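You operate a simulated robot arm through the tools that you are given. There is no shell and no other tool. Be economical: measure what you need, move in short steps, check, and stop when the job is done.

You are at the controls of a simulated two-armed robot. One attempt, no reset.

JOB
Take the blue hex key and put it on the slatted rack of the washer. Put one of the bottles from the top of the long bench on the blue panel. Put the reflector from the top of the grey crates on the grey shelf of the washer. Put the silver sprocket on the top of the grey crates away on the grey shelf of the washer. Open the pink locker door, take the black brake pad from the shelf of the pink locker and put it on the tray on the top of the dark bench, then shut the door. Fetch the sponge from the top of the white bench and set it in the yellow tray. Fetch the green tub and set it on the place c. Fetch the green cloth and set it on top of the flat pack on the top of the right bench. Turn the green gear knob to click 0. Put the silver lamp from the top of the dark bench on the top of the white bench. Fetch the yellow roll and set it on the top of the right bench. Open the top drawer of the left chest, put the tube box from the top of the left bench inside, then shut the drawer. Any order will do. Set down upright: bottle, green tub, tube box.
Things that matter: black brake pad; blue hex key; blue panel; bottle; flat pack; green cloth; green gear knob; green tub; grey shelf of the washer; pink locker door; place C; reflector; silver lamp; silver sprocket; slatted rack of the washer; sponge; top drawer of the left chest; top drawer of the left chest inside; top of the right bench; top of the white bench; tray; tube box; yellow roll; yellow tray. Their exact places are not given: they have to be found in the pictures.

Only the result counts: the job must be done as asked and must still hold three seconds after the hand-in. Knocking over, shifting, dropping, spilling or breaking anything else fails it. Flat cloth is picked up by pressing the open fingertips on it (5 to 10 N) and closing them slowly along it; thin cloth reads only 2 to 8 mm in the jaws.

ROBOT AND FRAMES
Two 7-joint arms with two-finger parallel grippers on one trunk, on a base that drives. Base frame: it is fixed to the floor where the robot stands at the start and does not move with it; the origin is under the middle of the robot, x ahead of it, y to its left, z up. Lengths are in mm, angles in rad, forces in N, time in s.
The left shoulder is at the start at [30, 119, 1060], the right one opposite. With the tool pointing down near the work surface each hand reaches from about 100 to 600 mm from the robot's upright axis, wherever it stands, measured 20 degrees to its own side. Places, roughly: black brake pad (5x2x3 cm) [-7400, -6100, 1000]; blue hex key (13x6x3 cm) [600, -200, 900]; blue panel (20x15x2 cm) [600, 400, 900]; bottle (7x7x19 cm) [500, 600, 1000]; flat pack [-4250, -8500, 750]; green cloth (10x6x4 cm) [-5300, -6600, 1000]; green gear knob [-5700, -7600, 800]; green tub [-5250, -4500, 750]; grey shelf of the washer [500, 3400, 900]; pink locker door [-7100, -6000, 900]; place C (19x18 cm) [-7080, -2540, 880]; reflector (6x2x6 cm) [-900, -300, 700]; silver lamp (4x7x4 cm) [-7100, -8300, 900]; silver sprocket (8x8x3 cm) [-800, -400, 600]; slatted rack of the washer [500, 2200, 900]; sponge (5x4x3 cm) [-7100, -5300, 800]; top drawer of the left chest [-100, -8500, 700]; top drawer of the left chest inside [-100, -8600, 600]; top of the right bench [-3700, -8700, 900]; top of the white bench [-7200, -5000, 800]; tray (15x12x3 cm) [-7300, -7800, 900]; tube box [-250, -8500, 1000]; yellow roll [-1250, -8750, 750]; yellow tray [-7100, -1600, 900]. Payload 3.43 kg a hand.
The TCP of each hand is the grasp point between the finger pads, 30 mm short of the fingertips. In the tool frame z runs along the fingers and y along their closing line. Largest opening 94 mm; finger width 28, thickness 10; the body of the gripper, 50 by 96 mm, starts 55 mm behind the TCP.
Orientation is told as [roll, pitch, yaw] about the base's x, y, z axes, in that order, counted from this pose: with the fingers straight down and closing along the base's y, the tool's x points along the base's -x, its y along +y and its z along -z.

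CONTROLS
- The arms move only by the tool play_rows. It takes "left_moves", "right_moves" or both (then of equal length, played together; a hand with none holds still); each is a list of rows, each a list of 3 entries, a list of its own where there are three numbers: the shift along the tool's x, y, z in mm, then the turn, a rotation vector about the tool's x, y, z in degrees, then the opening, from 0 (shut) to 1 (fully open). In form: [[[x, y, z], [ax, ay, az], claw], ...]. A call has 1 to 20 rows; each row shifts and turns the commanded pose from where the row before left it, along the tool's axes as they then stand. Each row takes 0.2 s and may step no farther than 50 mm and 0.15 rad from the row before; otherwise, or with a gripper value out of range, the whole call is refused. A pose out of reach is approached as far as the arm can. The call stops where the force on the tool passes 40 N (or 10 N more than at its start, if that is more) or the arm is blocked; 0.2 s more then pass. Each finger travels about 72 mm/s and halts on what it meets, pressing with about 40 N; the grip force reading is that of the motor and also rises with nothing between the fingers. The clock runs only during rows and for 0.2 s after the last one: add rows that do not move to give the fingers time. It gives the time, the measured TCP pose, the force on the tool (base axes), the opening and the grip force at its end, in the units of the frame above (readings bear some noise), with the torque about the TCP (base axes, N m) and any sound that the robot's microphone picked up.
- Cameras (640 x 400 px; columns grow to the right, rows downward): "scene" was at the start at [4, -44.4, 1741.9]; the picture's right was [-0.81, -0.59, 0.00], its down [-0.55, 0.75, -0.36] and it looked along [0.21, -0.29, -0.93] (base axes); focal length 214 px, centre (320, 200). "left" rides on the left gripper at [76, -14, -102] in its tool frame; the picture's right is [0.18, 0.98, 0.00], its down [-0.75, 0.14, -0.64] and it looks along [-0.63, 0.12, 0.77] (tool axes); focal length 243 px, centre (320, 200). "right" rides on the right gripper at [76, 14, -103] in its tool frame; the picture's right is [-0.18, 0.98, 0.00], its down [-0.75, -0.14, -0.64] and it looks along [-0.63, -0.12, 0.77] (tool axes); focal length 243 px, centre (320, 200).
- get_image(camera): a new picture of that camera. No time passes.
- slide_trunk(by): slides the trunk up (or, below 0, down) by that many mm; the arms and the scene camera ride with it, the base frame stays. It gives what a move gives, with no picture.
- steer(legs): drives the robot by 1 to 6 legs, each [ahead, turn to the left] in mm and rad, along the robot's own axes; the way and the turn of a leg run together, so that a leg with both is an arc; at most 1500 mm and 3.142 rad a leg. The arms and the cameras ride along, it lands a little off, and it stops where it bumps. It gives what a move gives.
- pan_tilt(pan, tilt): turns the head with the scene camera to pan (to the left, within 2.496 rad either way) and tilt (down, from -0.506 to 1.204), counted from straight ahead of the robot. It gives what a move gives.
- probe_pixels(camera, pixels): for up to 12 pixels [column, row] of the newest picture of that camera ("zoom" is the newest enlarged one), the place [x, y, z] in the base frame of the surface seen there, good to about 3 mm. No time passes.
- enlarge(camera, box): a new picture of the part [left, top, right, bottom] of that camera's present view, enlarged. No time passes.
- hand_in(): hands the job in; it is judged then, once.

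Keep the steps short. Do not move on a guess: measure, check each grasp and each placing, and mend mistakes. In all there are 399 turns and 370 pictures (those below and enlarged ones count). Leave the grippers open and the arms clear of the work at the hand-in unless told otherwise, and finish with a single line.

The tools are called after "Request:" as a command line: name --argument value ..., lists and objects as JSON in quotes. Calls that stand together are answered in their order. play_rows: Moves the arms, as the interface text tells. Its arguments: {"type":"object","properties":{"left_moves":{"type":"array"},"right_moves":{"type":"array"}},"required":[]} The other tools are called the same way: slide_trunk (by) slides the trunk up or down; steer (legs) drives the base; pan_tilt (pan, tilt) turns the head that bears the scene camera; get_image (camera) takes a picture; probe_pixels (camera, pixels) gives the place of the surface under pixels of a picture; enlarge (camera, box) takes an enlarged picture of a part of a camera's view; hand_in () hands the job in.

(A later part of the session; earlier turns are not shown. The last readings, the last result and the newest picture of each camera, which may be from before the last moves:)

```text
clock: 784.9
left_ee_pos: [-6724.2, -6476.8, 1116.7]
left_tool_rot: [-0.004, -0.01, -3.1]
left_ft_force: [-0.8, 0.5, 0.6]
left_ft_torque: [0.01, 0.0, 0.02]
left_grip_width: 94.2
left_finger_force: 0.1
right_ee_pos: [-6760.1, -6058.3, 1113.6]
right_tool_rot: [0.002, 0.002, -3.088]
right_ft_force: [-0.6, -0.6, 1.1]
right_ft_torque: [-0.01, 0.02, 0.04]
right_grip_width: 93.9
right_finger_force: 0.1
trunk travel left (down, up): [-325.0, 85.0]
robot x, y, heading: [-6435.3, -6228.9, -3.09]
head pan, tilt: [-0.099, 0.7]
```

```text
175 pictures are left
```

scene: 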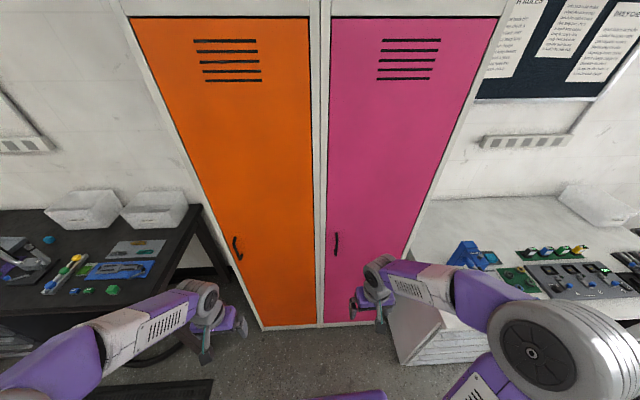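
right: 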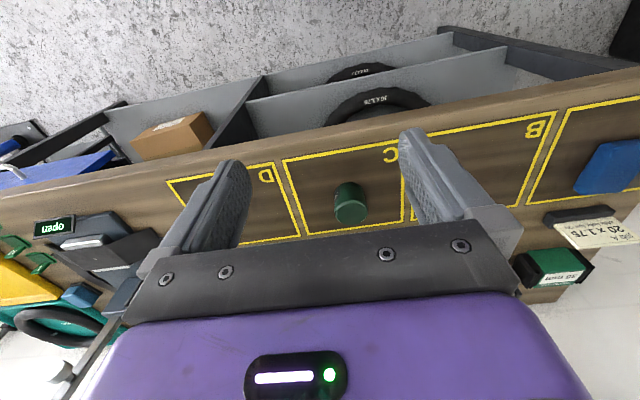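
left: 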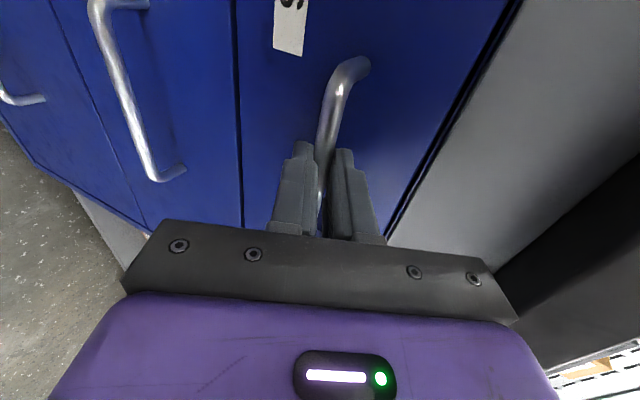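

Request:
enlarge --camera "scene" --box '[310, 210, 390, 270]'

Request:
probe_pixels --camera "scene" --pixels '[[336, 244], [336, 236], [336, 252], [345, 245], [325, 250], [410, 245], [321, 300], [400, 300]]'

```text
6.67 times, centred on (350, 240) of scene
```

zoom: 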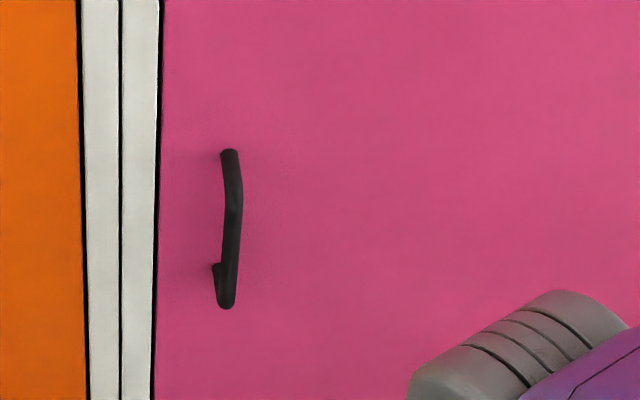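

```text
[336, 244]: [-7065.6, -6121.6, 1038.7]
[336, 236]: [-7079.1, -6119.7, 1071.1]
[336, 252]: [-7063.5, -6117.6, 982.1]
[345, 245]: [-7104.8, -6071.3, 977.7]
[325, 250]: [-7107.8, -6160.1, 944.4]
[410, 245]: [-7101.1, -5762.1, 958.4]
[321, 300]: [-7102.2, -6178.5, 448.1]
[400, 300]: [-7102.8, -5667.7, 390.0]
```

Handle bar at (−7066,−6120), z 975–1075. Move the right hand forward and pitch it up 64°.

Request:
play_rows --right_moves '[[[-35, 12.4, 0], [0, 0, 0], 0.7], [[-35, 12.4, 0], [0, 0, 0], 0.7], [[-35, 12.4, 0], [0, 0, 0], 0.7], [[-35, 12.4, 0], [0, 0, 0], 0.7], [[-35, 12.4, 0], [0, 0, 0], 0.7], [[0, 0, 0], [0, -8, 0], 0.7], [[0, 0, 0], [0, -8, 0], 0.7], [[0, 0, 0], [0, -8, 0], 0.7], [[0, 0, 0], [0, -8, 0], 0.7], [[0, 0, 0], [0, -8, 0], 0.7], [[0, 0, 0], [0, -8, 0], 0.7], [[0, 0, 0], [0, -8, 0], 0.7], [[0, 0, 0], [0, -8, 0], 0.7], [[0, 0, 0], [0, 0, 0], 0.7]]'

Request:
get_image --camera "right"

```text
clock: 787.9
left_ee_pos: [-6723.5, -6476.3, 1117.1]
left_tool_rot: [-0.003, -0.008, -3.102]
left_ft_force: [-0.4, -0.3, 0.2]
left_ft_torque: [0.01, -0.01, -0.01]
left_grip_width: 94.1
left_finger_force: 0.0
right_ee_pos: [-6933.0, -6130.2, 1115.5]
right_tool_rot: [0.004, -1.116, -3.093]
right_ft_force: [0.1, 0.9, -0.1]
right_ft_torque: [0.0, 0.0, 0.03]
right_grip_width: 65.9
right_finger_force: 0.0
trunk travel left (down, up): [-325.0, 85.0]
robot x, y, heading: [-6438.2, -6228.5, -3.093]
head pan, tilt: [-0.099, 0.7]
```

```text
173 pictures are left
```

right: 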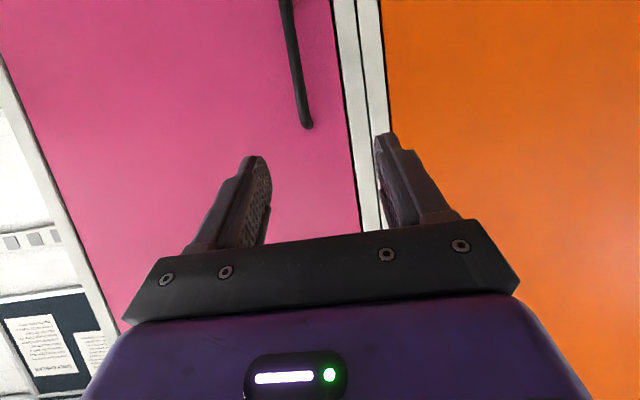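

Request:
play_rows --right_moves '[[[3.4, -4, 34.7], [0, 0, 0], 0.6], [[3.4, -4, 34.7], [0, 0, 0], 0.6], [[3.4, -4, 34.7], [0, 0, 0], 0.6], [[3.4, -4, 34.7], [0, 0, 0], 0.6], [[0, 0, 0], [0, 0, 0], 0.6]]'

Request:
get_image --camera "right"

```text
clock: 789.1
left_ee_pos: [-6723.6, -6477.0, 1117.1]
left_tool_rot: [-0.005, -0.008, -3.104]
left_ft_force: [-0.2, 0.3, -0.5]
left_ft_torque: [0.0, 0.02, 0.01]
left_grip_width: 93.9
left_finger_force: 0.1
right_ee_pos: [-7050.0, -6119.2, 1040.6]
right_tool_rot: [0.004, -1.115, -3.095]
right_ft_force: [0.2, -1.0, 0.1]
right_ft_torque: [-0.02, 0.0, -0.01]
right_grip_width: 56.2
right_finger_force: 0.1
trunk travel left (down, up): [-325.0, 85.0]
robot x, y, heading: [-6437.4, -6228.9, -3.096]
head pan, tilt: [-0.099, 0.7]
```

```text
172 pictures are left
```

right: 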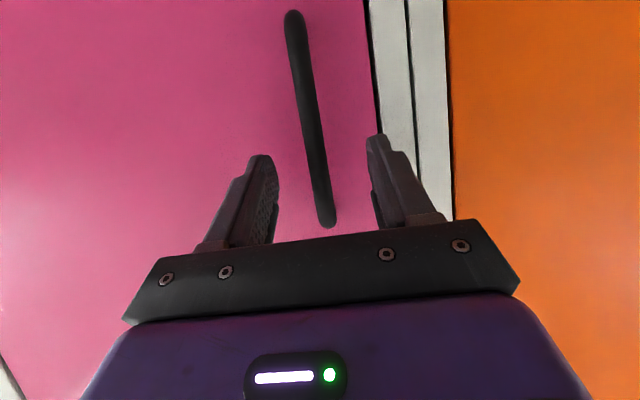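

Request:
play_rows --right_moves '[[[0, 0, 0], [0, 0, 0], 0.4], [[0, 0, 0], [0, 0, 0], 0.2], [[0, 0, 0], [0, 0, 0], 0.1], [[0, 0, 0], [0, 0, 0], 0.0], [[0, 0, 0], [0, 0, 0], 0.0]]'

Request:
get_image --camera "right"

```text
clock: 790.3
left_ee_pos: [-6723.6, -6476.6, 1116.3]
left_tool_rot: [-0.004, -0.009, -3.101]
left_ft_force: [0.7, 1.1, -0.1]
left_ft_torque: [0.01, -0.03, 0.01]
left_grip_width: 94.0
left_finger_force: 0.1
right_ee_pos: [-7050.1, -6117.8, 1039.5]
right_tool_rot: [0.006, -1.114, -3.094]
right_ft_force: [-0.2, 3.3, 1.2]
right_ft_torque: [0.24, -0.05, -0.1]
right_grip_width: 11.8
right_finger_force: 44.7
trunk travel left (down, up): [-325.0, 85.0]
robot x, y, heading: [-6435.4, -6230.5, -3.095]
head pan, tilt: [-0.099, 0.7]
```

```text
171 pictures are left
```

right: 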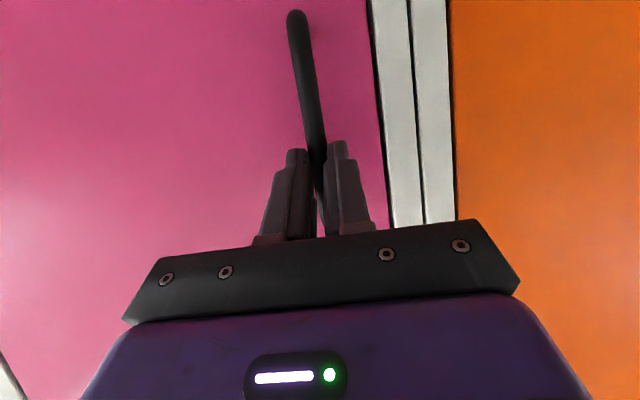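

Gripped (11.8 mm). Pull along the door arc to ~30°.

Request:
play_rows --right_moves '[[[9.3, -3.3, -19], [0, 0, 0], 0.0], [[9.3, -3.8, -19], [0, 0, 0], 0.0], [[9.3, -4.5, -19], [0, 0, 0], 0.0], [[9.3, -5.5, -19], [0, 0, 0], 0.0], [[8.5, -8.5, -17.5], [0, 0, 0], 0.0], [[8.5, -9.2, -17.5], [0, 0, 0], 0.0], [[8.5, -10, -17.5], [0, 0, 0], 0.0], [[8.5, -10.7, -17.5], [0, 0, 0], 0.0], [[0, 0, 0], [0, 0, 0], 0.0]]'

Request:
get_image --camera "scene"

```text
clock: 792.3
left_ee_pos: [-6723.0, -6478.1, 1116.5]
left_tool_rot: [-0.008, -0.009, -3.099]
left_ft_force: [-0.6, 1.1, 0.8]
left_ft_torque: [-0.04, 0.01, 0.04]
left_grip_width: 94.0
left_finger_force: 0.1
right_ee_pos: [-6888.6, -6058.4, 1040.2]
right_tool_rot: [0.004, -1.107, -3.085]
right_ft_force: [14.3, -21.4, -13.0]
right_ft_torque: [0.37, -0.88, 0.47]
right_grip_width: 11.6
right_finger_force: 44.7
trunk travel left (down, up): [-325.0, 85.0]
robot x, y, heading: [-6433.6, -6228.2, -3.097]
head pan, tilt: [-0.099, 0.7]
```

```text
170 pictures are left
```

scene: 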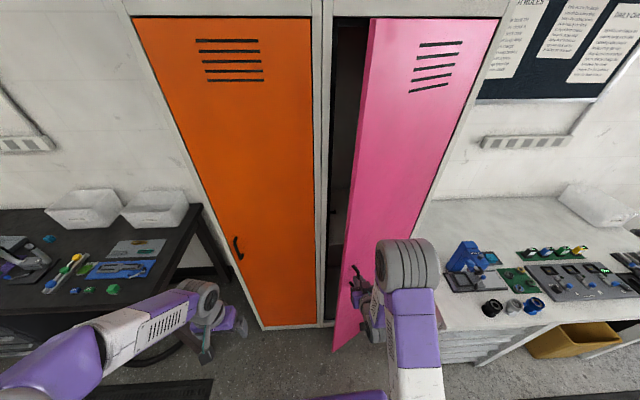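

Door at ~30°. A slight right turn of the base with a little backing follows the door arc; do that in two small legs.

Request:
steer --legs '[[-28, -0.15], [-8, -0.15]]'

Request:
get_image --camera "scene"

Request:
get_image --camera "right"

```text
clock: 793.0
left_ee_pos: [-6723.1, -6470.4, 1116.7]
left_tool_rot: [-0.002, -0.011, -3.122]
left_ft_force: [0.9, 0.4, -0.2]
left_ft_torque: [-0.01, 0.01, 0.0]
left_grip_width: 94.1
left_finger_force: 0.1
right_ee_pos: [-6881.0, -6053.6, 1040.8]
right_tool_rot: [0.013, -1.106, -3.095]
right_ft_force: [2.0, -3.4, 1.7]
right_ft_torque: [1.05, -0.42, 0.27]
right_grip_width: 11.9
right_finger_force: 45.0
trunk travel left (down, up): [-325.0, 85.0]
robot x, y, heading: [-6429.8, -6229.0, -3.114]
head pan, tilt: [-0.099, 0.7]
stopped in leg 1: the force on the tool passed its limit at 46 N (the readings are from after the stop); the commanded pose is now the measured one
```

```text
169 pictures are left
```

scene: 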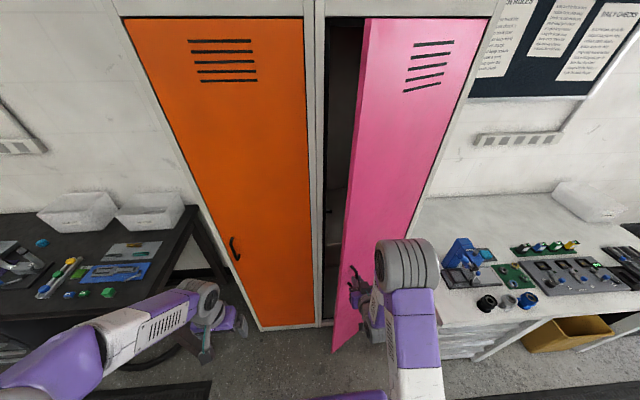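

```text
168 pictures are left
```

right: 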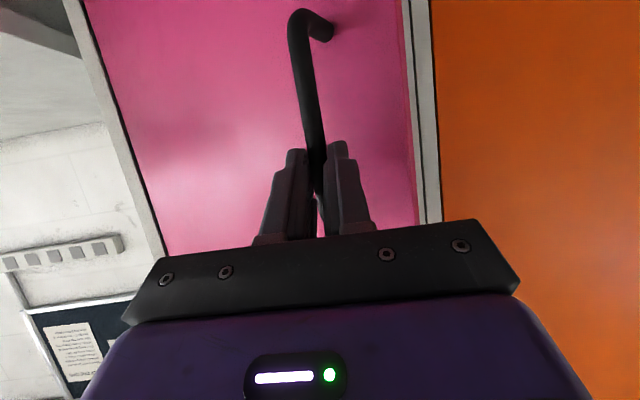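

The base motion met 46 N; instead move the arm along the arc, turning the hand with the door.

Request:
play_rows --right_moves '[[[8.3, -14.1, -16.4], [-3.58, 0, -1.8], 0.0], [[8.3, -14.1, -16.4], [-3.58, 0, -1.8], 0.0], [[8.3, -14.1, -16.4], [-3.58, 0, -1.8], 0.0], [[8.3, -14.1, -16.4], [-3.58, 0, -1.8], 0.0], [[8.3, -14.1, -16.4], [-3.58, 0, -1.8], 0.0], [[8.3, -14.1, -16.4], [-3.58, 0, -1.8], 0.0], [[8.3, -14.1, -16.4], [-3.58, 0, -1.8], 0.0], [[0, 0, 0], [0, 0, 0], 0.0]]'

Request:
get_image --camera "scene"

```text
clock: 793.5
left_ee_pos: [-6723.3, -6470.9, 1117.5]
left_tool_rot: [-0.002, -0.009, -3.123]
left_ft_force: [0.2, 0.6, 0.8]
left_ft_torque: [-0.03, -0.01, 0.05]
left_grip_width: 94.0
left_finger_force: 0.0
right_ee_pos: [-6874.9, -6046.1, 1039.8]
right_tool_rot: [0.034, -1.121, -3.007]
right_ft_force: [11.4, -15.1, 14.8]
right_ft_torque: [0.81, 0.68, 0.28]
right_grip_width: 11.9
right_finger_force: 44.3
right hand out of reach, approached as far as the arm can: row 1, 2
trunk travel left (down, up): [-325.0, 85.0]
robot x, y, heading: [-6432.5, -6228.6, -3.114]
head pan, tilt: [-0.099, 0.7]
stopped in row 2 (right hand): the force on the tool passed its limit at 45 N (the readings are from after the stop); the commanded pose is now the measured one
```

```text
167 pictures are left
```

scene: 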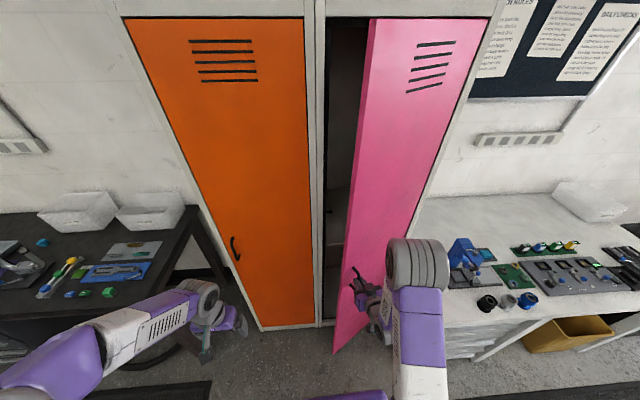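

Too close for the arm here. Release, retract, and reposition the base farther back and north (−6320,−6060), then re-grip the handle.

Request:
play_rows --right_moves '[[[0, 0, 0], [0, 0, 0], 0.3], [[0, 0, 0], [0, 0, 0], 0.6], [[0, 0, 0], [0, 0, 0], 0.6], [[0, 0, -25], [0, 0, 0], 0.6], [[0, 0, -30], [0, 0, 0], 0.6], [[0, 0, -30], [0, 4, 0], 0.6], [[0, 0, -30], [0, 8, 0], 0.6], [[20, 0, -10], [0, 8, 0], 0.6], [[20, 0, 0], [0, 8, 0], 0.6], [[20, 0, 0], [0, 8, 0], 0.6]]'

Request:
steer --legs '[[0, 0.98], [-205, 0], [0, -0.95]]'

Request:
get_image --camera "scene"

```text
clock: 795.7
left_ee_pos: [-6722.7, -6470.1, 1116.2]
left_tool_rot: [-0.004, -0.008, -3.121]
left_ft_force: [0.1, -0.5, -0.2]
left_ft_torque: [-0.01, 0.0, 0.01]
left_grip_width: 93.9
left_finger_force: 0.1
right_ee_pos: [-6805.3, -5991.0, 1037.0]
right_tool_rot: [0.014, -0.484, -2.998]
right_ft_force: [1.0, -0.1, 0.0]
right_ft_torque: [0.01, -0.03, 0.0]
right_grip_width: 56.4
right_finger_force: 0.2
right hand out of reach, approached as far as the arm can: row 4, 5, 6, 7
trunk travel left (down, up): [-325.0, 85.0]
robot x, y, heading: [-6429.7, -6224.2, -3.118]
head pan, tilt: [-0.099, 0.7]
```

```text
clock: 802.2
left_ee_pos: [-6609.2, -6309.1, 1116.6]
left_tool_rot: [-0.003, -0.009, -3.101]
left_ft_force: [-0.3, 1.1, 0.4]
left_ft_torque: [0.01, -0.02, 0.01]
left_grip_width: 93.8
left_finger_force: 0.0
right_ee_pos: [-6700.8, -5831.5, 1037.1]
right_tool_rot: [0.015, -0.486, -2.979]
right_ft_force: [-0.2, 0.4, -0.1]
right_ft_torque: [0.01, 0.0, -0.01]
right_grip_width: 56.7
right_finger_force: 0.0
trunk travel left (down, up): [-325.0, 85.0]
robot x, y, heading: [-6324.0, -6063.8, -3.095]
head pan, tilt: [-0.099, 0.7]
```

```text
166 pictures are left
```

scene: 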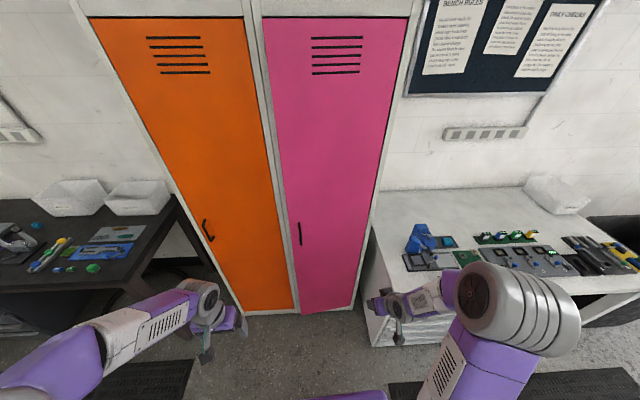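

The door swung shut again (my hand brushed it during the turn). The base is now better placed. Bring the right hand back in front of the handle, pitched 64°.

Request:
play_rows --right_moves '[[[-31.8, 28.6, 9.3], [0, 0, 0], 0.6], [[-31.8, 28.6, 9.3], [0, 0, 0], 0.6], [[-31.8, 28.6, 9.3], [0, 0, 0], 0.6], [[-31.8, 28.6, 9.3], [0, 0, 0], 0.6], [[-31.8, 28.6, 9.3], [0, 0, 0], 0.6], [[-31.8, 28.6, 9.3], [0, 0, 0], 0.6], [[-31.8, 28.6, 9.3], [0, 0, 0], 0.6], [[-31.8, 28.6, 9.3], [0, 0, 0], 0.6], [[0, 0, 0], [0, -7.2, 0], 0.6], [[0, 0, 0], [0, -7.2, 0], 0.6], [[0, 0, 0], [0, -7.2, 0], 0.6], [[0, 0, 0], [0, -7.2, 0], 0.6], [[0, 0, 0], [0, -7.2, 0], 0.6], [[0, 0, 0], [0, 0, 0], 0.6]]'

Request:
get_image --camera "right"

Request:
probe_pixels --camera "scene" --pixels '[[300, 232], [300, 240], [285, 240], [330, 240], [375, 235], [272, 150]]'

```text
clock: 805.2
left_ee_pos: [-6608.9, -6309.8, 1116.3]
left_tool_rot: [-0.004, -0.009, -3.103]
left_ft_force: [0.9, 0.0, -0.8]
left_ft_torque: [0.0, -0.02, -0.03]
left_grip_width: 93.8
left_finger_force: 0.0
right_ee_pos: [-6919.4, -6101.2, 1092.4]
right_tool_rot: [0.03, -1.117, -2.999]
right_ft_force: [0.1, -0.5, -0.3]
right_ft_torque: [0.0, 0.01, 0.02]
right_grip_width: 56.5
right_finger_force: 0.1
trunk travel left (down, up): [-325.0, 85.0]
robot x, y, heading: [-6322.9, -6062.1, -3.1]
head pan, tilt: [-0.099, 0.7]
```

```text
165 pictures are left
```

right: 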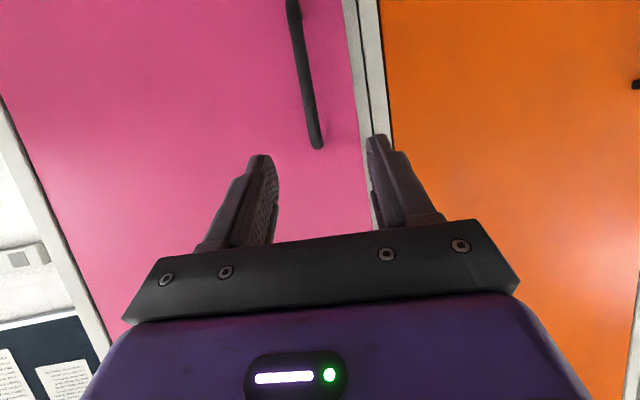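

```text
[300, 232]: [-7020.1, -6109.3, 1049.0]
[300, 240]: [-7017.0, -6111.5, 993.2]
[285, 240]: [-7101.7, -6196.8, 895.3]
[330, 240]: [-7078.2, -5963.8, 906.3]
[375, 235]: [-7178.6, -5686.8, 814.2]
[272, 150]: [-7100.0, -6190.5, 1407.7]
```

Request:
play_rows --right_moves '[[[2.8, -1.7, 33], [0, 0, 0], 0.6], [[2.8, -1.7, 33], [0, 0, 0], 0.6], [[2.8, -1.7, 33], [0, 0, 0], 0.6], [[0, 0, 0], [0, 0, 0], 0.6], [[0, 0, 0], [0, 0, 0], 0.4], [[0, 0, 0], [0, 0, 0], 0.2], [[0, 0, 0], [0, 0, 0], 0.0], [[0, 0, 0], [0, 0, 0], 0.0], [[0, 0, 0], [0, 0, 0], 0.0]]'

Request:
get_image --camera "right"

```text
clock: 807.2
left_ee_pos: [-6610.7, -6307.9, 1117.4]
left_tool_rot: [-0.003, -0.006, -3.106]
left_ft_force: [0.5, 0.2, 0.1]
left_ft_torque: [0.01, -0.02, 0.03]
left_grip_width: 94.0
left_finger_force: 0.1
right_ee_pos: [-7005.3, -6106.9, 1039.4]
right_tool_rot: [0.023, -1.114, -3.002]
right_ft_force: [-4.7, 14.2, 0.7]
right_ft_torque: [1.41, 0.18, -0.32]
right_grip_width: 11.7
right_finger_force: 45.0
trunk travel left (down, up): [-325.0, 85.0]
robot x, y, heading: [-6319.2, -6062.2, -3.099]
head pan, tilt: [-0.099, 0.7]
```

```text
164 pictures are left
```

right: 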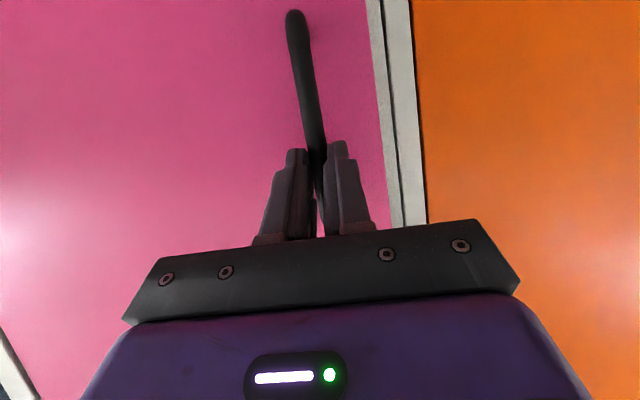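

Request:
play_rows --right_moves '[[[12.5, -4.7, -25.5], [0, 0, 0], 0], [[12.3, -7.1, -25], [0, 0, 0], 0], [[12, -9.5, -24.4], [0, 0, 0], 0], [[11.6, -11.9, -23.5], [0, 0, 0], 0], [[11.1, -14.1, -22.5], [0, 0, 0], 0], [[10.5, -16.2, -21.4], [0, 0, 0], 0], [[9.8, -18.3, -19.9], [0, 0, 0], 0], [[9.1, -20.2, -18.5], [0, 0, 0], 0], [[0, 0, 0], [0, 0, 0], 0]]'

Request:
get_image --camera "scene"

```text
clock: 808.8
left_ee_pos: [-6608.8, -6309.7, 1117.3]
left_tool_rot: [-0.003, -0.01, -3.103]
left_ft_force: [-0.7, -0.6, -0.4]
left_ft_torque: [-0.05, 0.02, -0.04]
left_grip_width: 94.2
left_finger_force: 0.1
right_ee_pos: [-6832.5, -6005.1, 1040.1]
right_tool_rot: [0.033, -1.107, -2.978]
right_ft_force: [10.0, -8.9, 9.8]
right_ft_torque: [1.14, -0.34, 0.07]
right_grip_width: 12.1
right_finger_force: 44.8
trunk travel left (down, up): [-325.0, 85.0]
robot x, y, heading: [-6318.5, -6062.8, -3.093]
head pan, tilt: [-0.099, 0.7]
stopped in row 8 (right hand): the force on the tool passed its limit at 41 N (the readings are from after the stop); the commanded pose is now the measured one
```

```text
163 pictures are left
```

scene: 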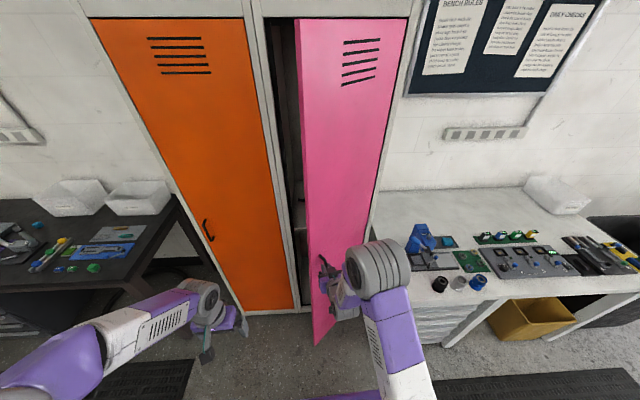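

Request:
play_rows --right_moves '[[[9.4, -21, -18.9], [-5.8, 0, -2.9], 0], [[9.7, -20.5, -19.3], [-5.8, 0, -2.9], 0], [[9.9, -20, -19.8], [-5.8, 0, -2.9], 0], [[10.1, -19.4, -20.2], [-5.8, 0, -2.9], 0], [[10.3, -18.7, -20.6], [-5.8, 0, -2.9], 0], [[0, 0, 0], [0, 0, 0], 0]]'

Request:
get_image --camera "scene"

```text
clock: 810.0
left_ee_pos: [-6607.3, -6310.0, 1116.3]
left_tool_rot: [-0.004, -0.01, -3.105]
left_ft_force: [-0.5, 0.6, -0.6]
left_ft_torque: [0.02, -0.04, -0.05]
left_grip_width: 93.7
left_finger_force: 0.0
right_ee_pos: [-6773.8, -5895.1, 1040.2]
right_tool_rot: [0.032, -1.121, -2.475]
right_ft_force: [16.9, -6.0, 12.4]
right_ft_torque: [0.34, 1.18, 0.28]
right_grip_width: 11.9
right_finger_force: 45.4
trunk travel left (down, up): [-325.0, 85.0]
robot x, y, heading: [-6319.1, -6066.9, -3.092]
head pan, tilt: [-0.099, 0.7]
stopped in row 5 (right hand): the force on the tool passed its limit at 43 N (the readings are from after the stop); the commanded pose is now the measured one
```

```text
162 pictures are left
```

scene: 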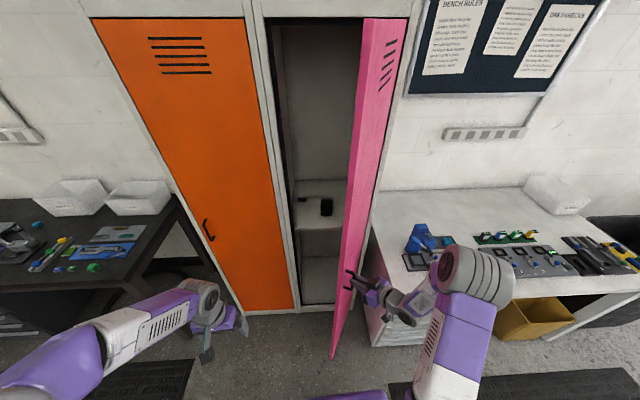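

Request:
play_rows --right_moves '[[[10.3, -17.9, -21.2], [-5.8, 0, -2.9], 0], [[10.4, -17.6, -21.5], [-5.8, 0, -2.9], 0], [[10.4, -17.6, -21.5], [-5.8, 0, -2.9], 0], [[0, 0, 0], [0, 0, 0], 0]]'

Request:
enlarge --camera "scene" --box '[250, 130, 390, 310]'

```text
clock: 810.6
left_ee_pos: [-6606.9, -6309.7, 1118.3]
left_tool_rot: [-0.005, -0.011, -3.105]
left_ft_force: [-0.7, 0.0, 0.0]
left_ft_torque: [-0.01, 0.0, -0.01]
left_grip_width: 94.0
left_finger_force: 0.0
right_ee_pos: [-6760.2, -5828.7, 1038.2]
right_tool_rot: [0.024, -1.128, -2.214]
right_ft_force: [17.8, -2.6, 11.8]
right_ft_torque: [0.23, 1.19, 0.46]
right_grip_width: 11.8
right_finger_force: 44.7
trunk travel left (down, up): [-325.0, 85.0]
robot x, y, heading: [-6320.5, -6064.0, -3.099]
head pan, tilt: [-0.099, 0.7]
stopped in row 3 (right hand): the force on the tool passed its limit at 42 N (the readings are from after the stop); the commanded pose is now the measured one
```

```text
2.22 times, centred on (320, 220) of scene
```

zoom: 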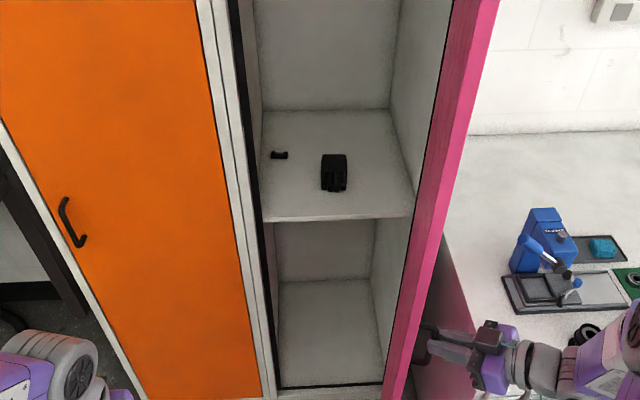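

Request:
play_rows --right_moves '[[[0, 0, 0], [0, 0, 0], 0.3], [[0, 0, 0], [0, 0, 0], 0.6], [[0, 0, 0], [0, 0, 0], 0.8], [[8, 0, -16], [0, 0, 0], 0.8], [[8, 0, -16], [0, 0, 0], 0.8], [[12, -5, -20], [0, 5, 0], 0.8], [[15, -10, -15], [0, 8, 0], 0.8], [[15, -10, -10], [0, 8, 0], 0.8]]'

Request:
get_image --camera "scene"

Request:
enlarge --camera "scene" --box '[295, 170, 355, 240]'

```text
clock: 812.5
left_ee_pos: [-6608.5, -6308.8, 1116.5]
left_tool_rot: [-0.005, -0.008, -3.105]
left_ft_force: [0.5, -0.3, 0.2]
left_ft_torque: [-0.03, 0.02, -0.03]
left_grip_width: 94.0
left_finger_force: 0.1
right_ee_pos: [-6726.1, -5732.8, 1022.4]
right_tool_rot: [0.017, -0.756, -2.215]
right_ft_force: [0.1, 0.1, -0.1]
right_ft_torque: [-0.05, -0.02, 0.03]
right_grip_width: 75.2
right_finger_force: 0.1
trunk travel left (down, up): [-325.0, 85.0]
robot x, y, heading: [-6324.2, -6063.5, -3.098]
head pan, tilt: [-0.099, 0.7]
```

```text
160 pictures are left
```

scene: 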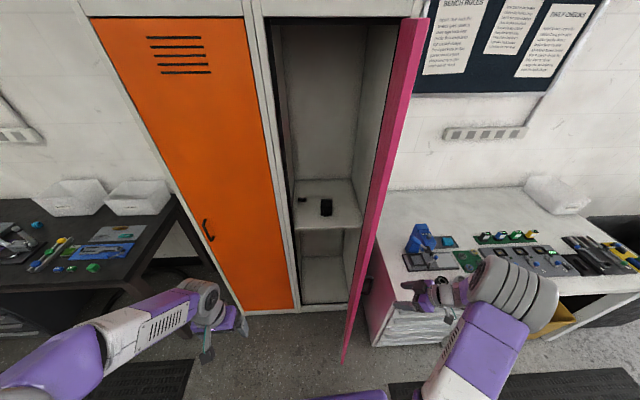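

```text
5.71 times, centred on (325, 205) of scene
```

zoom: 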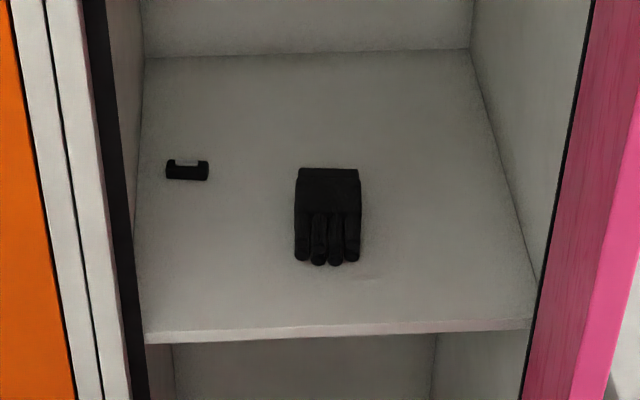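

Request:
probe_pixels --camera "zoom" --pixels '[[187, 172], [170, 170], [205, 172], [187, 162], [187, 178], [250, 250], [150, 330], [140, 60], [470, 50], [328, 200], [300, 300], [187, 250]]'

Request:
probe_pixels --camera "scene" --pixels '[[428, 22], [345, 355], [300, 305], [290, 200], [340, 40], [405, 100]]'

```text
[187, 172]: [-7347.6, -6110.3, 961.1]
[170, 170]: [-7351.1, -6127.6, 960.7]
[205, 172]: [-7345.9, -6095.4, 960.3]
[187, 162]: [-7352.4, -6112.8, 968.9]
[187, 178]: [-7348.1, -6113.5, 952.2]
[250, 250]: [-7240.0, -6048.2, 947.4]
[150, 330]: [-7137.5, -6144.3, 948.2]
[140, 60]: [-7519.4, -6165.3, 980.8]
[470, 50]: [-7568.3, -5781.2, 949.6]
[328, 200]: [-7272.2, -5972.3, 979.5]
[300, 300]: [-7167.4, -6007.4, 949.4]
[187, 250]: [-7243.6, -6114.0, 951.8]
```

```text
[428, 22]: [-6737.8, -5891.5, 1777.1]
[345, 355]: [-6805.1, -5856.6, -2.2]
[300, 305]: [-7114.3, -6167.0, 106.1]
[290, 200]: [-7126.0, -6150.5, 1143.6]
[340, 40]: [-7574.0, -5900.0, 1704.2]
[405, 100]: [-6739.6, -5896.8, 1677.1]
```

Brake pad at (−7350,−6112), shelf z 948 (the other is a glove). I will reach in with the right hand pointing down. First bring the right hand back from the door's outer side and straighten it.

Request:
play_rows --right_moves '[[[15.3, 28, -14.4], [0, 0, 0], 0.8], [[15.3, 28, -14.4], [0, 0, 0], 0.8], [[10, 20, -10], [0, 0, 0], 0.8], [[0, 0, 0], [0, 8.5, 0], 0.8], [[0, 0, 0], [0, 8.5, 0], 0.8], [[0, 0, 0], [0, 8.5, 0], 0.8], [[0, 0, 0], [0, 8.5, 0], 0.8], [[0, 0, 0], [0, 8.5, 0], 0.8], [[0, 0, 0], [0, 0, 8.4], 0.8], [[0, 0, 0], [0, 0, 8.4], 0.8], [[0, 0, 0], [0, 0, 8.4], 0.8], [[0, 0, 0], [0, 0, 8.4], 0.8], [[0, 0, 0], [0, 0, 8.4], 0.8], [[0, 0, 0], [0, 0, 8.4], 0.8]]'

Request:
get_image --camera "scene"

```text
clock: 815.5
left_ee_pos: [-6609.1, -6309.2, 1116.3]
left_tool_rot: [-0.005, -0.01, -3.108]
left_ft_force: [0.0, -0.5, -0.5]
left_ft_torque: [0.02, -0.01, 0.02]
left_grip_width: 93.8
left_finger_force: 0.0
right_ee_pos: [-6632.2, -5734.1, 1023.9]
right_tool_rot: [0.021, 0.001, -3.085]
right_ft_force: [0.1, -0.1, 0.5]
right_ft_torque: [-0.04, 0.0, -0.03]
right_grip_width: 75.4
right_finger_force: 0.0
trunk travel left (down, up): [-325.0, 85.0]
robot x, y, heading: [-6320.4, -6063.0, -3.097]
head pan, tilt: [-0.099, 0.7]
```

```text
158 pictures are left
```

scene: 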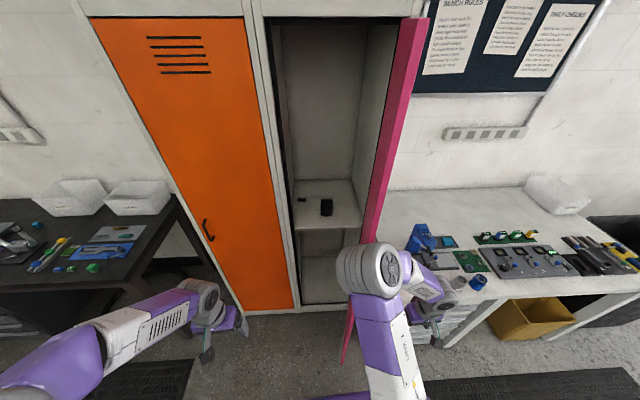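

Request:
play_rows --right_moves '[[[10, 20, -15], [0, 0, 0], 0.8], [[8, 35, -15], [0, 0, 0], 0.8], [[0, 40, -15], [0, 0, 0], 0.8], [[0, 40, -15], [0, 0, 0], 0.8], [[0, 40, -15], [0, 0, 0], 0.8], [[0, 40, -15], [0, 0, 0], 0.8], [[0, 0, 0], [0, 0, 0], 0.8]]'

Request:
get_image --camera "scene"

```text
clock: 817.0
left_ee_pos: [-6609.8, -6307.7, 1117.5]
left_tool_rot: [-0.003, -0.007, -3.107]
left_ft_force: [0.4, 0.7, -0.5]
left_ft_torque: [0.0, -0.02, -0.02]
left_grip_width: 94.1
left_finger_force: 0.1
right_ee_pos: [-6600.9, -5946.8, 1113.0]
right_tool_rot: [0.02, 0.002, -3.086]
right_ft_force: [-0.2, -0.6, 0.0]
right_ft_torque: [0.0, 0.02, -0.03]
right_grip_width: 75.2
right_finger_force: 0.0
trunk travel left (down, up): [-325.0, 85.0]
robot x, y, heading: [-6320.2, -6064.8, -3.09]
head pan, tilt: [-0.099, 0.7]
```

```text
157 pictures are left
```

scene: 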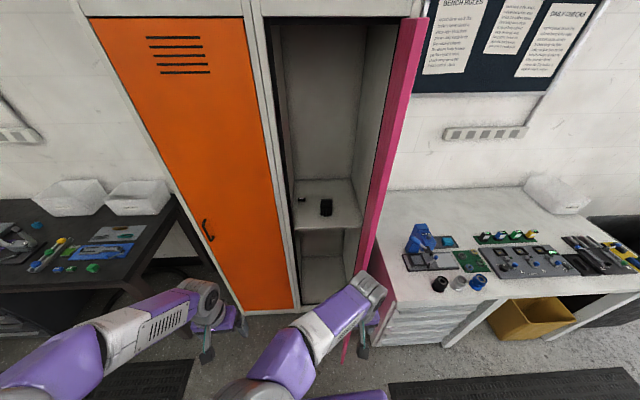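

Request:
pan_tilt --pan -0.3 --tilt 1.2

Request:
get_image --camera "scene"

```text
clock: 818.0
left_ee_pos: [-6608.4, -6309.7, 1117.0]
left_tool_rot: [-0.005, -0.008, -3.103]
left_ft_force: [0.1, 0.2, 0.2]
left_ft_torque: [-0.02, 0.01, 0.0]
left_grip_width: 93.9
left_finger_force: 0.1
right_ee_pos: [-6600.7, -5946.0, 1113.7]
right_tool_rot: [0.019, 0.001, -3.084]
right_ft_force: [0.1, 0.4, -0.8]
right_ft_torque: [-0.03, -0.01, -0.03]
right_grip_width: 75.3
right_finger_force: 0.1
trunk travel left (down, up): [-325.0, 85.0]
robot x, y, heading: [-6320.1, -6060.9, -3.097]
head pan, tilt: [-0.3, 1.201]
```

```text
156 pictures are left
```

scene: 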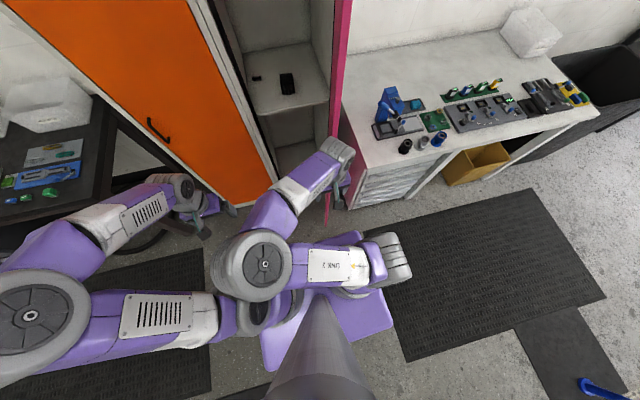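

The right elbow has flipped inward. Swing the hand out to the right with a clockwise hand turn to bring the elbow out again.

Request:
play_rows --right_moves '[[[5, -40, 0], [0, 0, 8], 0.8], [[5, -40, 0], [0, 0, 8], 0.8], [[5, -40, 0], [0, 0, 8], 0.8], [[10, -40, 0], [0, 0, 8], 0.8], [[10, -40, 0], [0, 0, 8], 0.8], [[20, -40, 0], [0, 0, 8], 0.8], [[20, -40, 0], [0, 0, 8], 0.8], [[0, 0, 0], [0, 0, 8], 0.8], [[0, 0, 0], [0, 0, 8], 0.8], [[0, 0, 0], [0, 0, 0], 0.8]]'

Request:
get_image --camera "scene"

```text
clock: 820.2
left_ee_pos: [-6608.6, -6309.4, 1117.1]
left_tool_rot: [-0.006, -0.011, -3.105]
left_ft_force: [0.1, -0.7, -0.7]
left_ft_torque: [0.0, -0.01, 0.01]
left_grip_width: 94.1
left_finger_force: 0.1
right_ee_pos: [-6460.3, -5708.4, 1128.9]
right_tool_rot: [0.006, 0.02, 1.94]
right_ft_force: [0.3, 0.1, 1.2]
right_ft_torque: [0.0, 0.02, 0.02]
right_grip_width: 75.4
right_finger_force: 0.1
right hand out of reach, approached as far as the arm can: row 5, 6, 7
trunk travel left (down, up): [-325.0, 85.0]
robot x, y, heading: [-6316.4, -6063.5, -3.089]
head pan, tilt: [-0.3, 1.201]
```

```text
155 pictures are left
```

scene: 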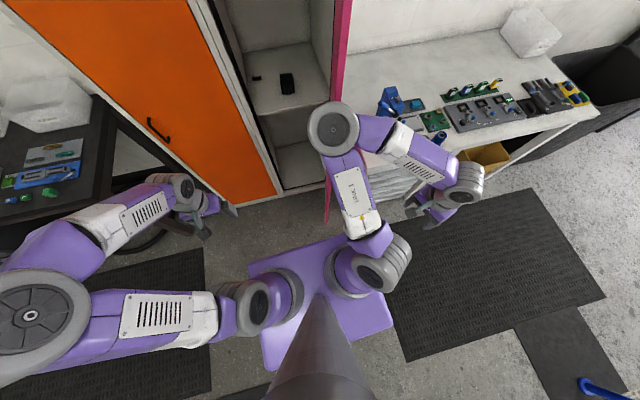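

Request:
steer --legs '[[0, -0.9]]'

Request:
play_rows --right_moves '[[[-6.5, 39.5, 0], [0, 0, 0], 0.8], [[-6.5, 39.5, 0], [0, 0, 0], 0.8], [[-6.5, 39.5, 0], [0, 0, 0], 0.8], [[-6.5, 39.5, 0], [0, 0, 0], 0.8], [[-6.5, 39.5, 0], [0, 0, 0], 0.8], [[-6.5, 39.5, 0], [0, 0, 0], 0.8], [[-6.5, 39.5, 0], [0, 0, 0], 0.8], [[-6.5, 39.5, 0], [0, 0, 0], 0.8], [[-6.5, 39.5, 0], [0, 0, 0], 0.8], [[0, 0, 0], [0, 0, -8], 0.8], [[0, 0, 0], [0, 0, -8], 0.8], [[0, 0, 0], [0, 0, -8], 0.8], [[0, 0, 0], [0, 0, -8], 0.8], [[0, 0, 0], [0, 0, -8], 0.8], [[0, 0, 0], [0, 0, -8], 0.8], [[0, 0, 0], [0, 0, -8], 0.8], [[0, 0, 0], [0, 0, -8], 0.8], [[0, 0, 0], [0, 0, -8], 0.8]]'

Request:
get_image --camera "scene"

```text
clock: 822.9
left_ee_pos: [-6692.1, -5984.9, 1116.6]
left_tool_rot: [-0.003, -0.01, 2.267]
left_ft_force: [0.6, 0.4, -0.8]
left_ft_torque: [0.03, 0.03, 0.02]
left_grip_width: 93.9
left_finger_force: 0.0
right_ee_pos: [-6124.9, -5735.9, 1127.9]
right_tool_rot: [0.004, 0.02, 1.032]
right_ft_force: [0.2, -0.7, 0.3]
right_ft_torque: [-0.05, 0.0, 0.0]
right_grip_width: 75.2
right_finger_force: 0.0
trunk travel left (down, up): [-325.0, 85.0]
robot x, y, heading: [-6319.7, -6066.3, 2.276]
head pan, tilt: [-0.3, 1.201]
```

```text
clock: 826.7
left_ee_pos: [-6691.6, -5985.5, 1116.6]
left_tool_rot: [-0.004, -0.009, 2.267]
left_ft_force: [0.6, -0.2, 0.3]
left_ft_torque: [-0.02, 0.0, -0.03]
left_grip_width: 93.7
left_finger_force: 0.0
right_ee_pos: [-6354.2, -5544.3, 1128.8]
right_tool_rot: [0.02, 0.002, 2.289]
right_ft_force: [-0.1, 0.0, -0.7]
right_ft_torque: [-0.01, 0.02, -0.04]
right_grip_width: 75.2
right_finger_force: 0.1
right hand out of reach, approached as far as the arm can: row 8, 9
trunk travel left (down, up): [-325.0, 85.0]
robot x, y, heading: [-6323.0, -6062.5, 2.28]
head pan, tilt: [-0.3, 1.201]
```

```text
154 pictures are left
```

scene: 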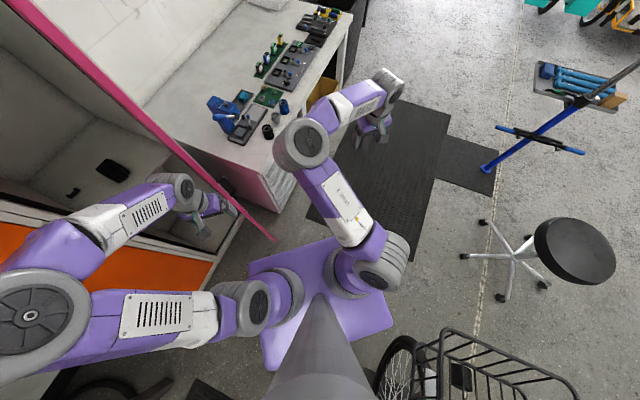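

Request:
play_rows --right_moves '[[[0, 0, 0], [0, 0, -8.2], 0.8], [[0, 0, 0], [0, 0, -8.2], 0.8], [[0, 0, 0], [0, 0, -8.2], 0.8], [[0, 0, 0], [0, 0, -8.2], 0.8], [[0, 0, 0], [0, 0, -8.2], 0.8], [[0, 0, 0], [0, 0, -8.2], 0.8], [[0, 0, 0], [0, 0, -8.2], 0.8], [[0, 0, 0], [0, 0, -8.2], 0.8], [[0, 0, 0], [0, 0, -8.2], 0.8], [[0, 0, 0], [0, 0, -8.2], 0.8], [[0, 0, 0], [0, 0, -8.2], 0.8], [[0, 0, 0], [0, 0, 0], 0.8]]'

Request:
get_image --camera "scene"

```text
clock: 829.3
left_ee_pos: [-6692.2, -5984.8, 1116.2]
left_tool_rot: [-0.006, -0.01, 2.268]
left_ft_force: [0.6, 0.3, -0.2]
left_ft_torque: [0.0, -0.02, 0.0]
left_grip_width: 94.0
left_finger_force: 0.0
right_ee_pos: [-6354.7, -5542.6, 1129.5]
right_tool_rot: [0.001, -0.02, -2.419]
right_ft_force: [0.6, 0.9, -0.5]
right_ft_torque: [-0.01, 0.01, 0.02]
right_grip_width: 75.3
right_finger_force: 0.1
trunk travel left (down, up): [-325.0, 85.0]
robot x, y, heading: [-6319.0, -6063.4, 2.276]
head pan, tilt: [-0.3, 1.201]
```

```text
153 pictures are left
```

scene: 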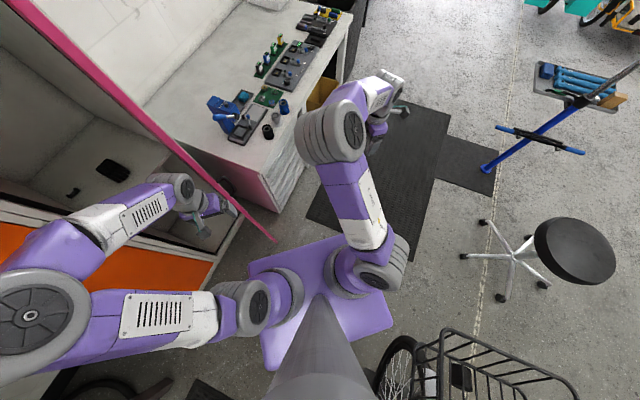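

Request:
play_rows --right_moves '[[[-40, 0, 0], [0, 0, 0], 0.8], [[-40, 0, 0], [0, 0, 0], 0.8], [[-40, 0, 0], [0, 0, 0], 0.8], [[-40, 0, 0], [0, 0, 0], 0.8], [[-40, 0, 0], [0, 0, 0], 0.8], [[-40, 0, 0], [0, 0, 0], 0.8], [[0, 0, 0], [0, 0, 0], 0.8]]'

Request:
get_image --camera "scene"

```text
clock: 830.9
left_ee_pos: [-6691.2, -5984.3, 1115.7]
left_tool_rot: [-0.004, -0.007, 2.268]
left_ft_force: [-0.3, 0.4, 0.7]
left_ft_torque: [0.03, 0.0, -0.02]
left_grip_width: 94.1
left_finger_force: 0.0
right_ee_pos: [-6537.5, -5700.4, 1133.8]
right_tool_rot: [0.002, -0.021, -2.419]
right_ft_force: [-0.3, 0.4, 0.3]
right_ft_torque: [-0.02, 0.01, -0.03]
right_grip_width: 75.1
right_finger_force: 0.0
trunk travel left (down, up): [-325.0, 85.0]
robot x, y, heading: [-6318.0, -6063.9, 2.277]
head pan, tilt: [-0.3, 1.201]
```

```text
152 pictures are left
```

scene: 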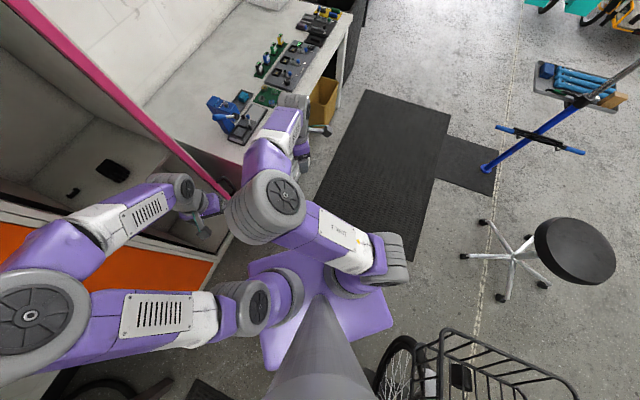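

Try pitching the hand forward about its x axis here (as at the knob, where the elbow was out).

Request:
play_rows --right_moves '[[[0, -12, 0], [8, 0, 0], 0.8], [[0, -12, 0], [8, 0, 0], 0.8], [[0, -12, 0], [8, 0, 0], 0.8], [[0, -12, 0], [8, 0, 0], 0.8], [[0, -12, 0], [8, 0, 0], 0.8], [[0, -10, 5], [8, 0, 0], 0.8], [[0, -5, 10], [8, 0, 0], 0.8], [[0, -5, 10], [8, 0, 0], 0.8], [[0, 0, 0], [0, 0, 0], 0.8]]'

Request:
get_image --camera "scene"

```text
clock: 832.9
left_ee_pos: [-6691.6, -5984.2, 1115.9]
left_tool_rot: [-0.007, -0.008, 2.266]
left_ft_force: [-0.4, -0.2, 0.4]
left_ft_torque: [-0.03, 0.02, 0.0]
left_grip_width: 94.0
left_finger_force: 0.0
right_ee_pos: [-6593.7, -5633.0, 1149.0]
right_tool_rot: [-1.118, -0.018, -2.42]
right_ft_force: [-0.3, -0.3, 0.0]
right_ft_torque: [-0.02, 0.01, -0.02]
right_grip_width: 75.3
right_finger_force: 0.1
trunk travel left (down, up): [-325.0, 85.0]
robot x, y, heading: [-6318.7, -6067.6, 2.28]
head pan, tilt: [-0.3, 1.201]
```

```text
151 pictures are left
```

scene: 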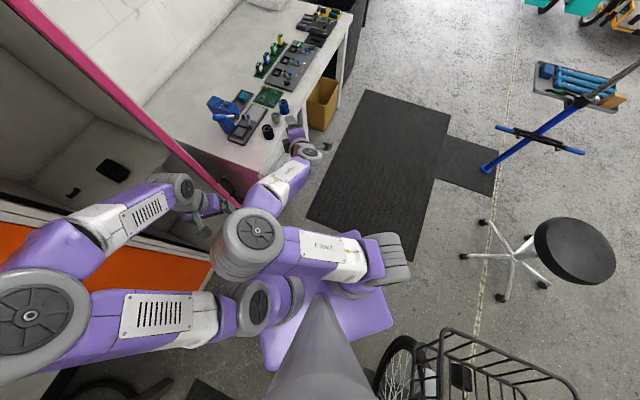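

Request:
play_rows --right_moves '[[[0, 5, -10], [-8, 0, 0], 0.8], [[0, 5, -10], [-8, 0, 0], 0.8], [[0, 12, -5], [-8, 0, 0], 0.8], [[0, 12, 0], [-8, 0, 0], 0.8], [[0, 12, 0], [-8, 0, 0], 0.8], [[0, 12, 0], [-8, 0, 0], 0.8], [[0, 12, 0], [-8, 0, 0], 0.8], [[0, 12, 0], [-8, 0, 0], 0.8], [[43, 8, 0], [0, 0, 0], 0.8], [[43, 8, 0], [0, 0, 0], 0.8], [[43, 8, 0], [0, 0, 0], 0.8], [[43, 8, 0], [0, 0, 0], 0.8], [[43, 8, 0], [0, 0, 0], 0.8], [[43, 8, 0], [0, 0, 0], 0.8], [[0, 0, 0], [0, 0, 8], 0.8], [[0, 0, 0], [0, 0, 8], 0.8], [[0, 0, 0], [0, 0, 8], 0.8], [[0, 0, 0], [0, 0, 8], 0.8], [[0, 0, 0], [0, 0, 8], 0.8]]'

Request:
play_rows --right_moves '[[[0, 0, 0], [0, -8.5, 0], 0.8], [[0, 0, 0], [0, -8.5, 0], 0.8], [[0, 0, 0], [0, -8.5, 0], 0.8], [[0, 0, 0], [0, -8.5, 0], 0.8], [[0, 0, 0], [0, -8.5, 0], 0.8], [[0, 0, 0], [0, -8.5, 0], 0.8], [[0, 0, 0], [0, -8.5, 0], 0.8], [[0, 0, 0], [0, 0, 0], 0.8]]'

Request:
get_image --camera "scene"

```text
clock: 836.9
left_ee_pos: [-6691.1, -5986.2, 1117.4]
left_tool_rot: [-0.006, -0.009, 2.268]
left_ft_force: [-0.3, -0.5, -0.6]
left_ft_torque: [0.01, 0.01, 0.05]
left_grip_width: 94.1
left_finger_force: 0.0
right_ee_pos: [-6311.5, -5566.2, 1113.3]
right_tool_rot: [0.014, -0.015, -3.122]
right_ft_force: [-0.5, -0.5, -0.9]
right_ft_torque: [0.0, 0.02, 0.02]
right_grip_width: 75.2
right_finger_force: 0.0
trunk travel left (down, up): [-325.0, 85.0]
robot x, y, heading: [-6321.9, -6064.2, 2.274]
head pan, tilt: [-0.3, 1.201]
```

```text
clock: 838.7
left_ee_pos: [-6691.9, -5985.7, 1116.3]
left_tool_rot: [-0.004, -0.008, 2.267]
left_ft_force: [0.1, -0.7, -0.7]
left_ft_torque: [0.0, -0.02, 0.02]
left_grip_width: 94.1
left_finger_force: 0.0
right_ee_pos: [-6311.0, -5566.3, 1114.6]
right_tool_rot: [0.027, -1.055, 3.142]
right_ft_force: [-0.3, -0.4, -0.8]
right_ft_torque: [-0.01, -0.04, -0.03]
right_grip_width: 75.2
right_finger_force: 0.1
trunk travel left (down, up): [-325.0, 85.0]
robot x, y, heading: [-6321.4, -6059.0, 2.276]
head pan, tilt: [-0.3, 1.201]
```

```text
150 pictures are left
```

scene: 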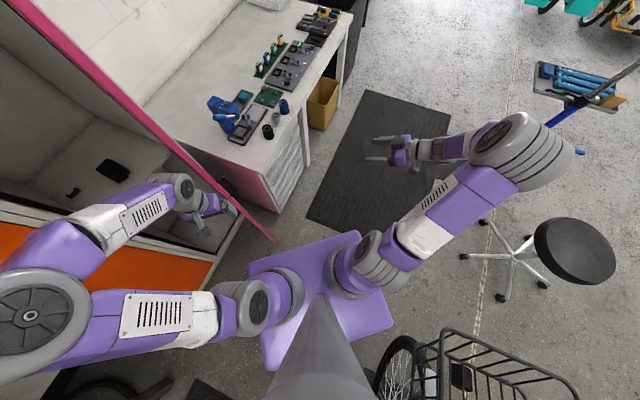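

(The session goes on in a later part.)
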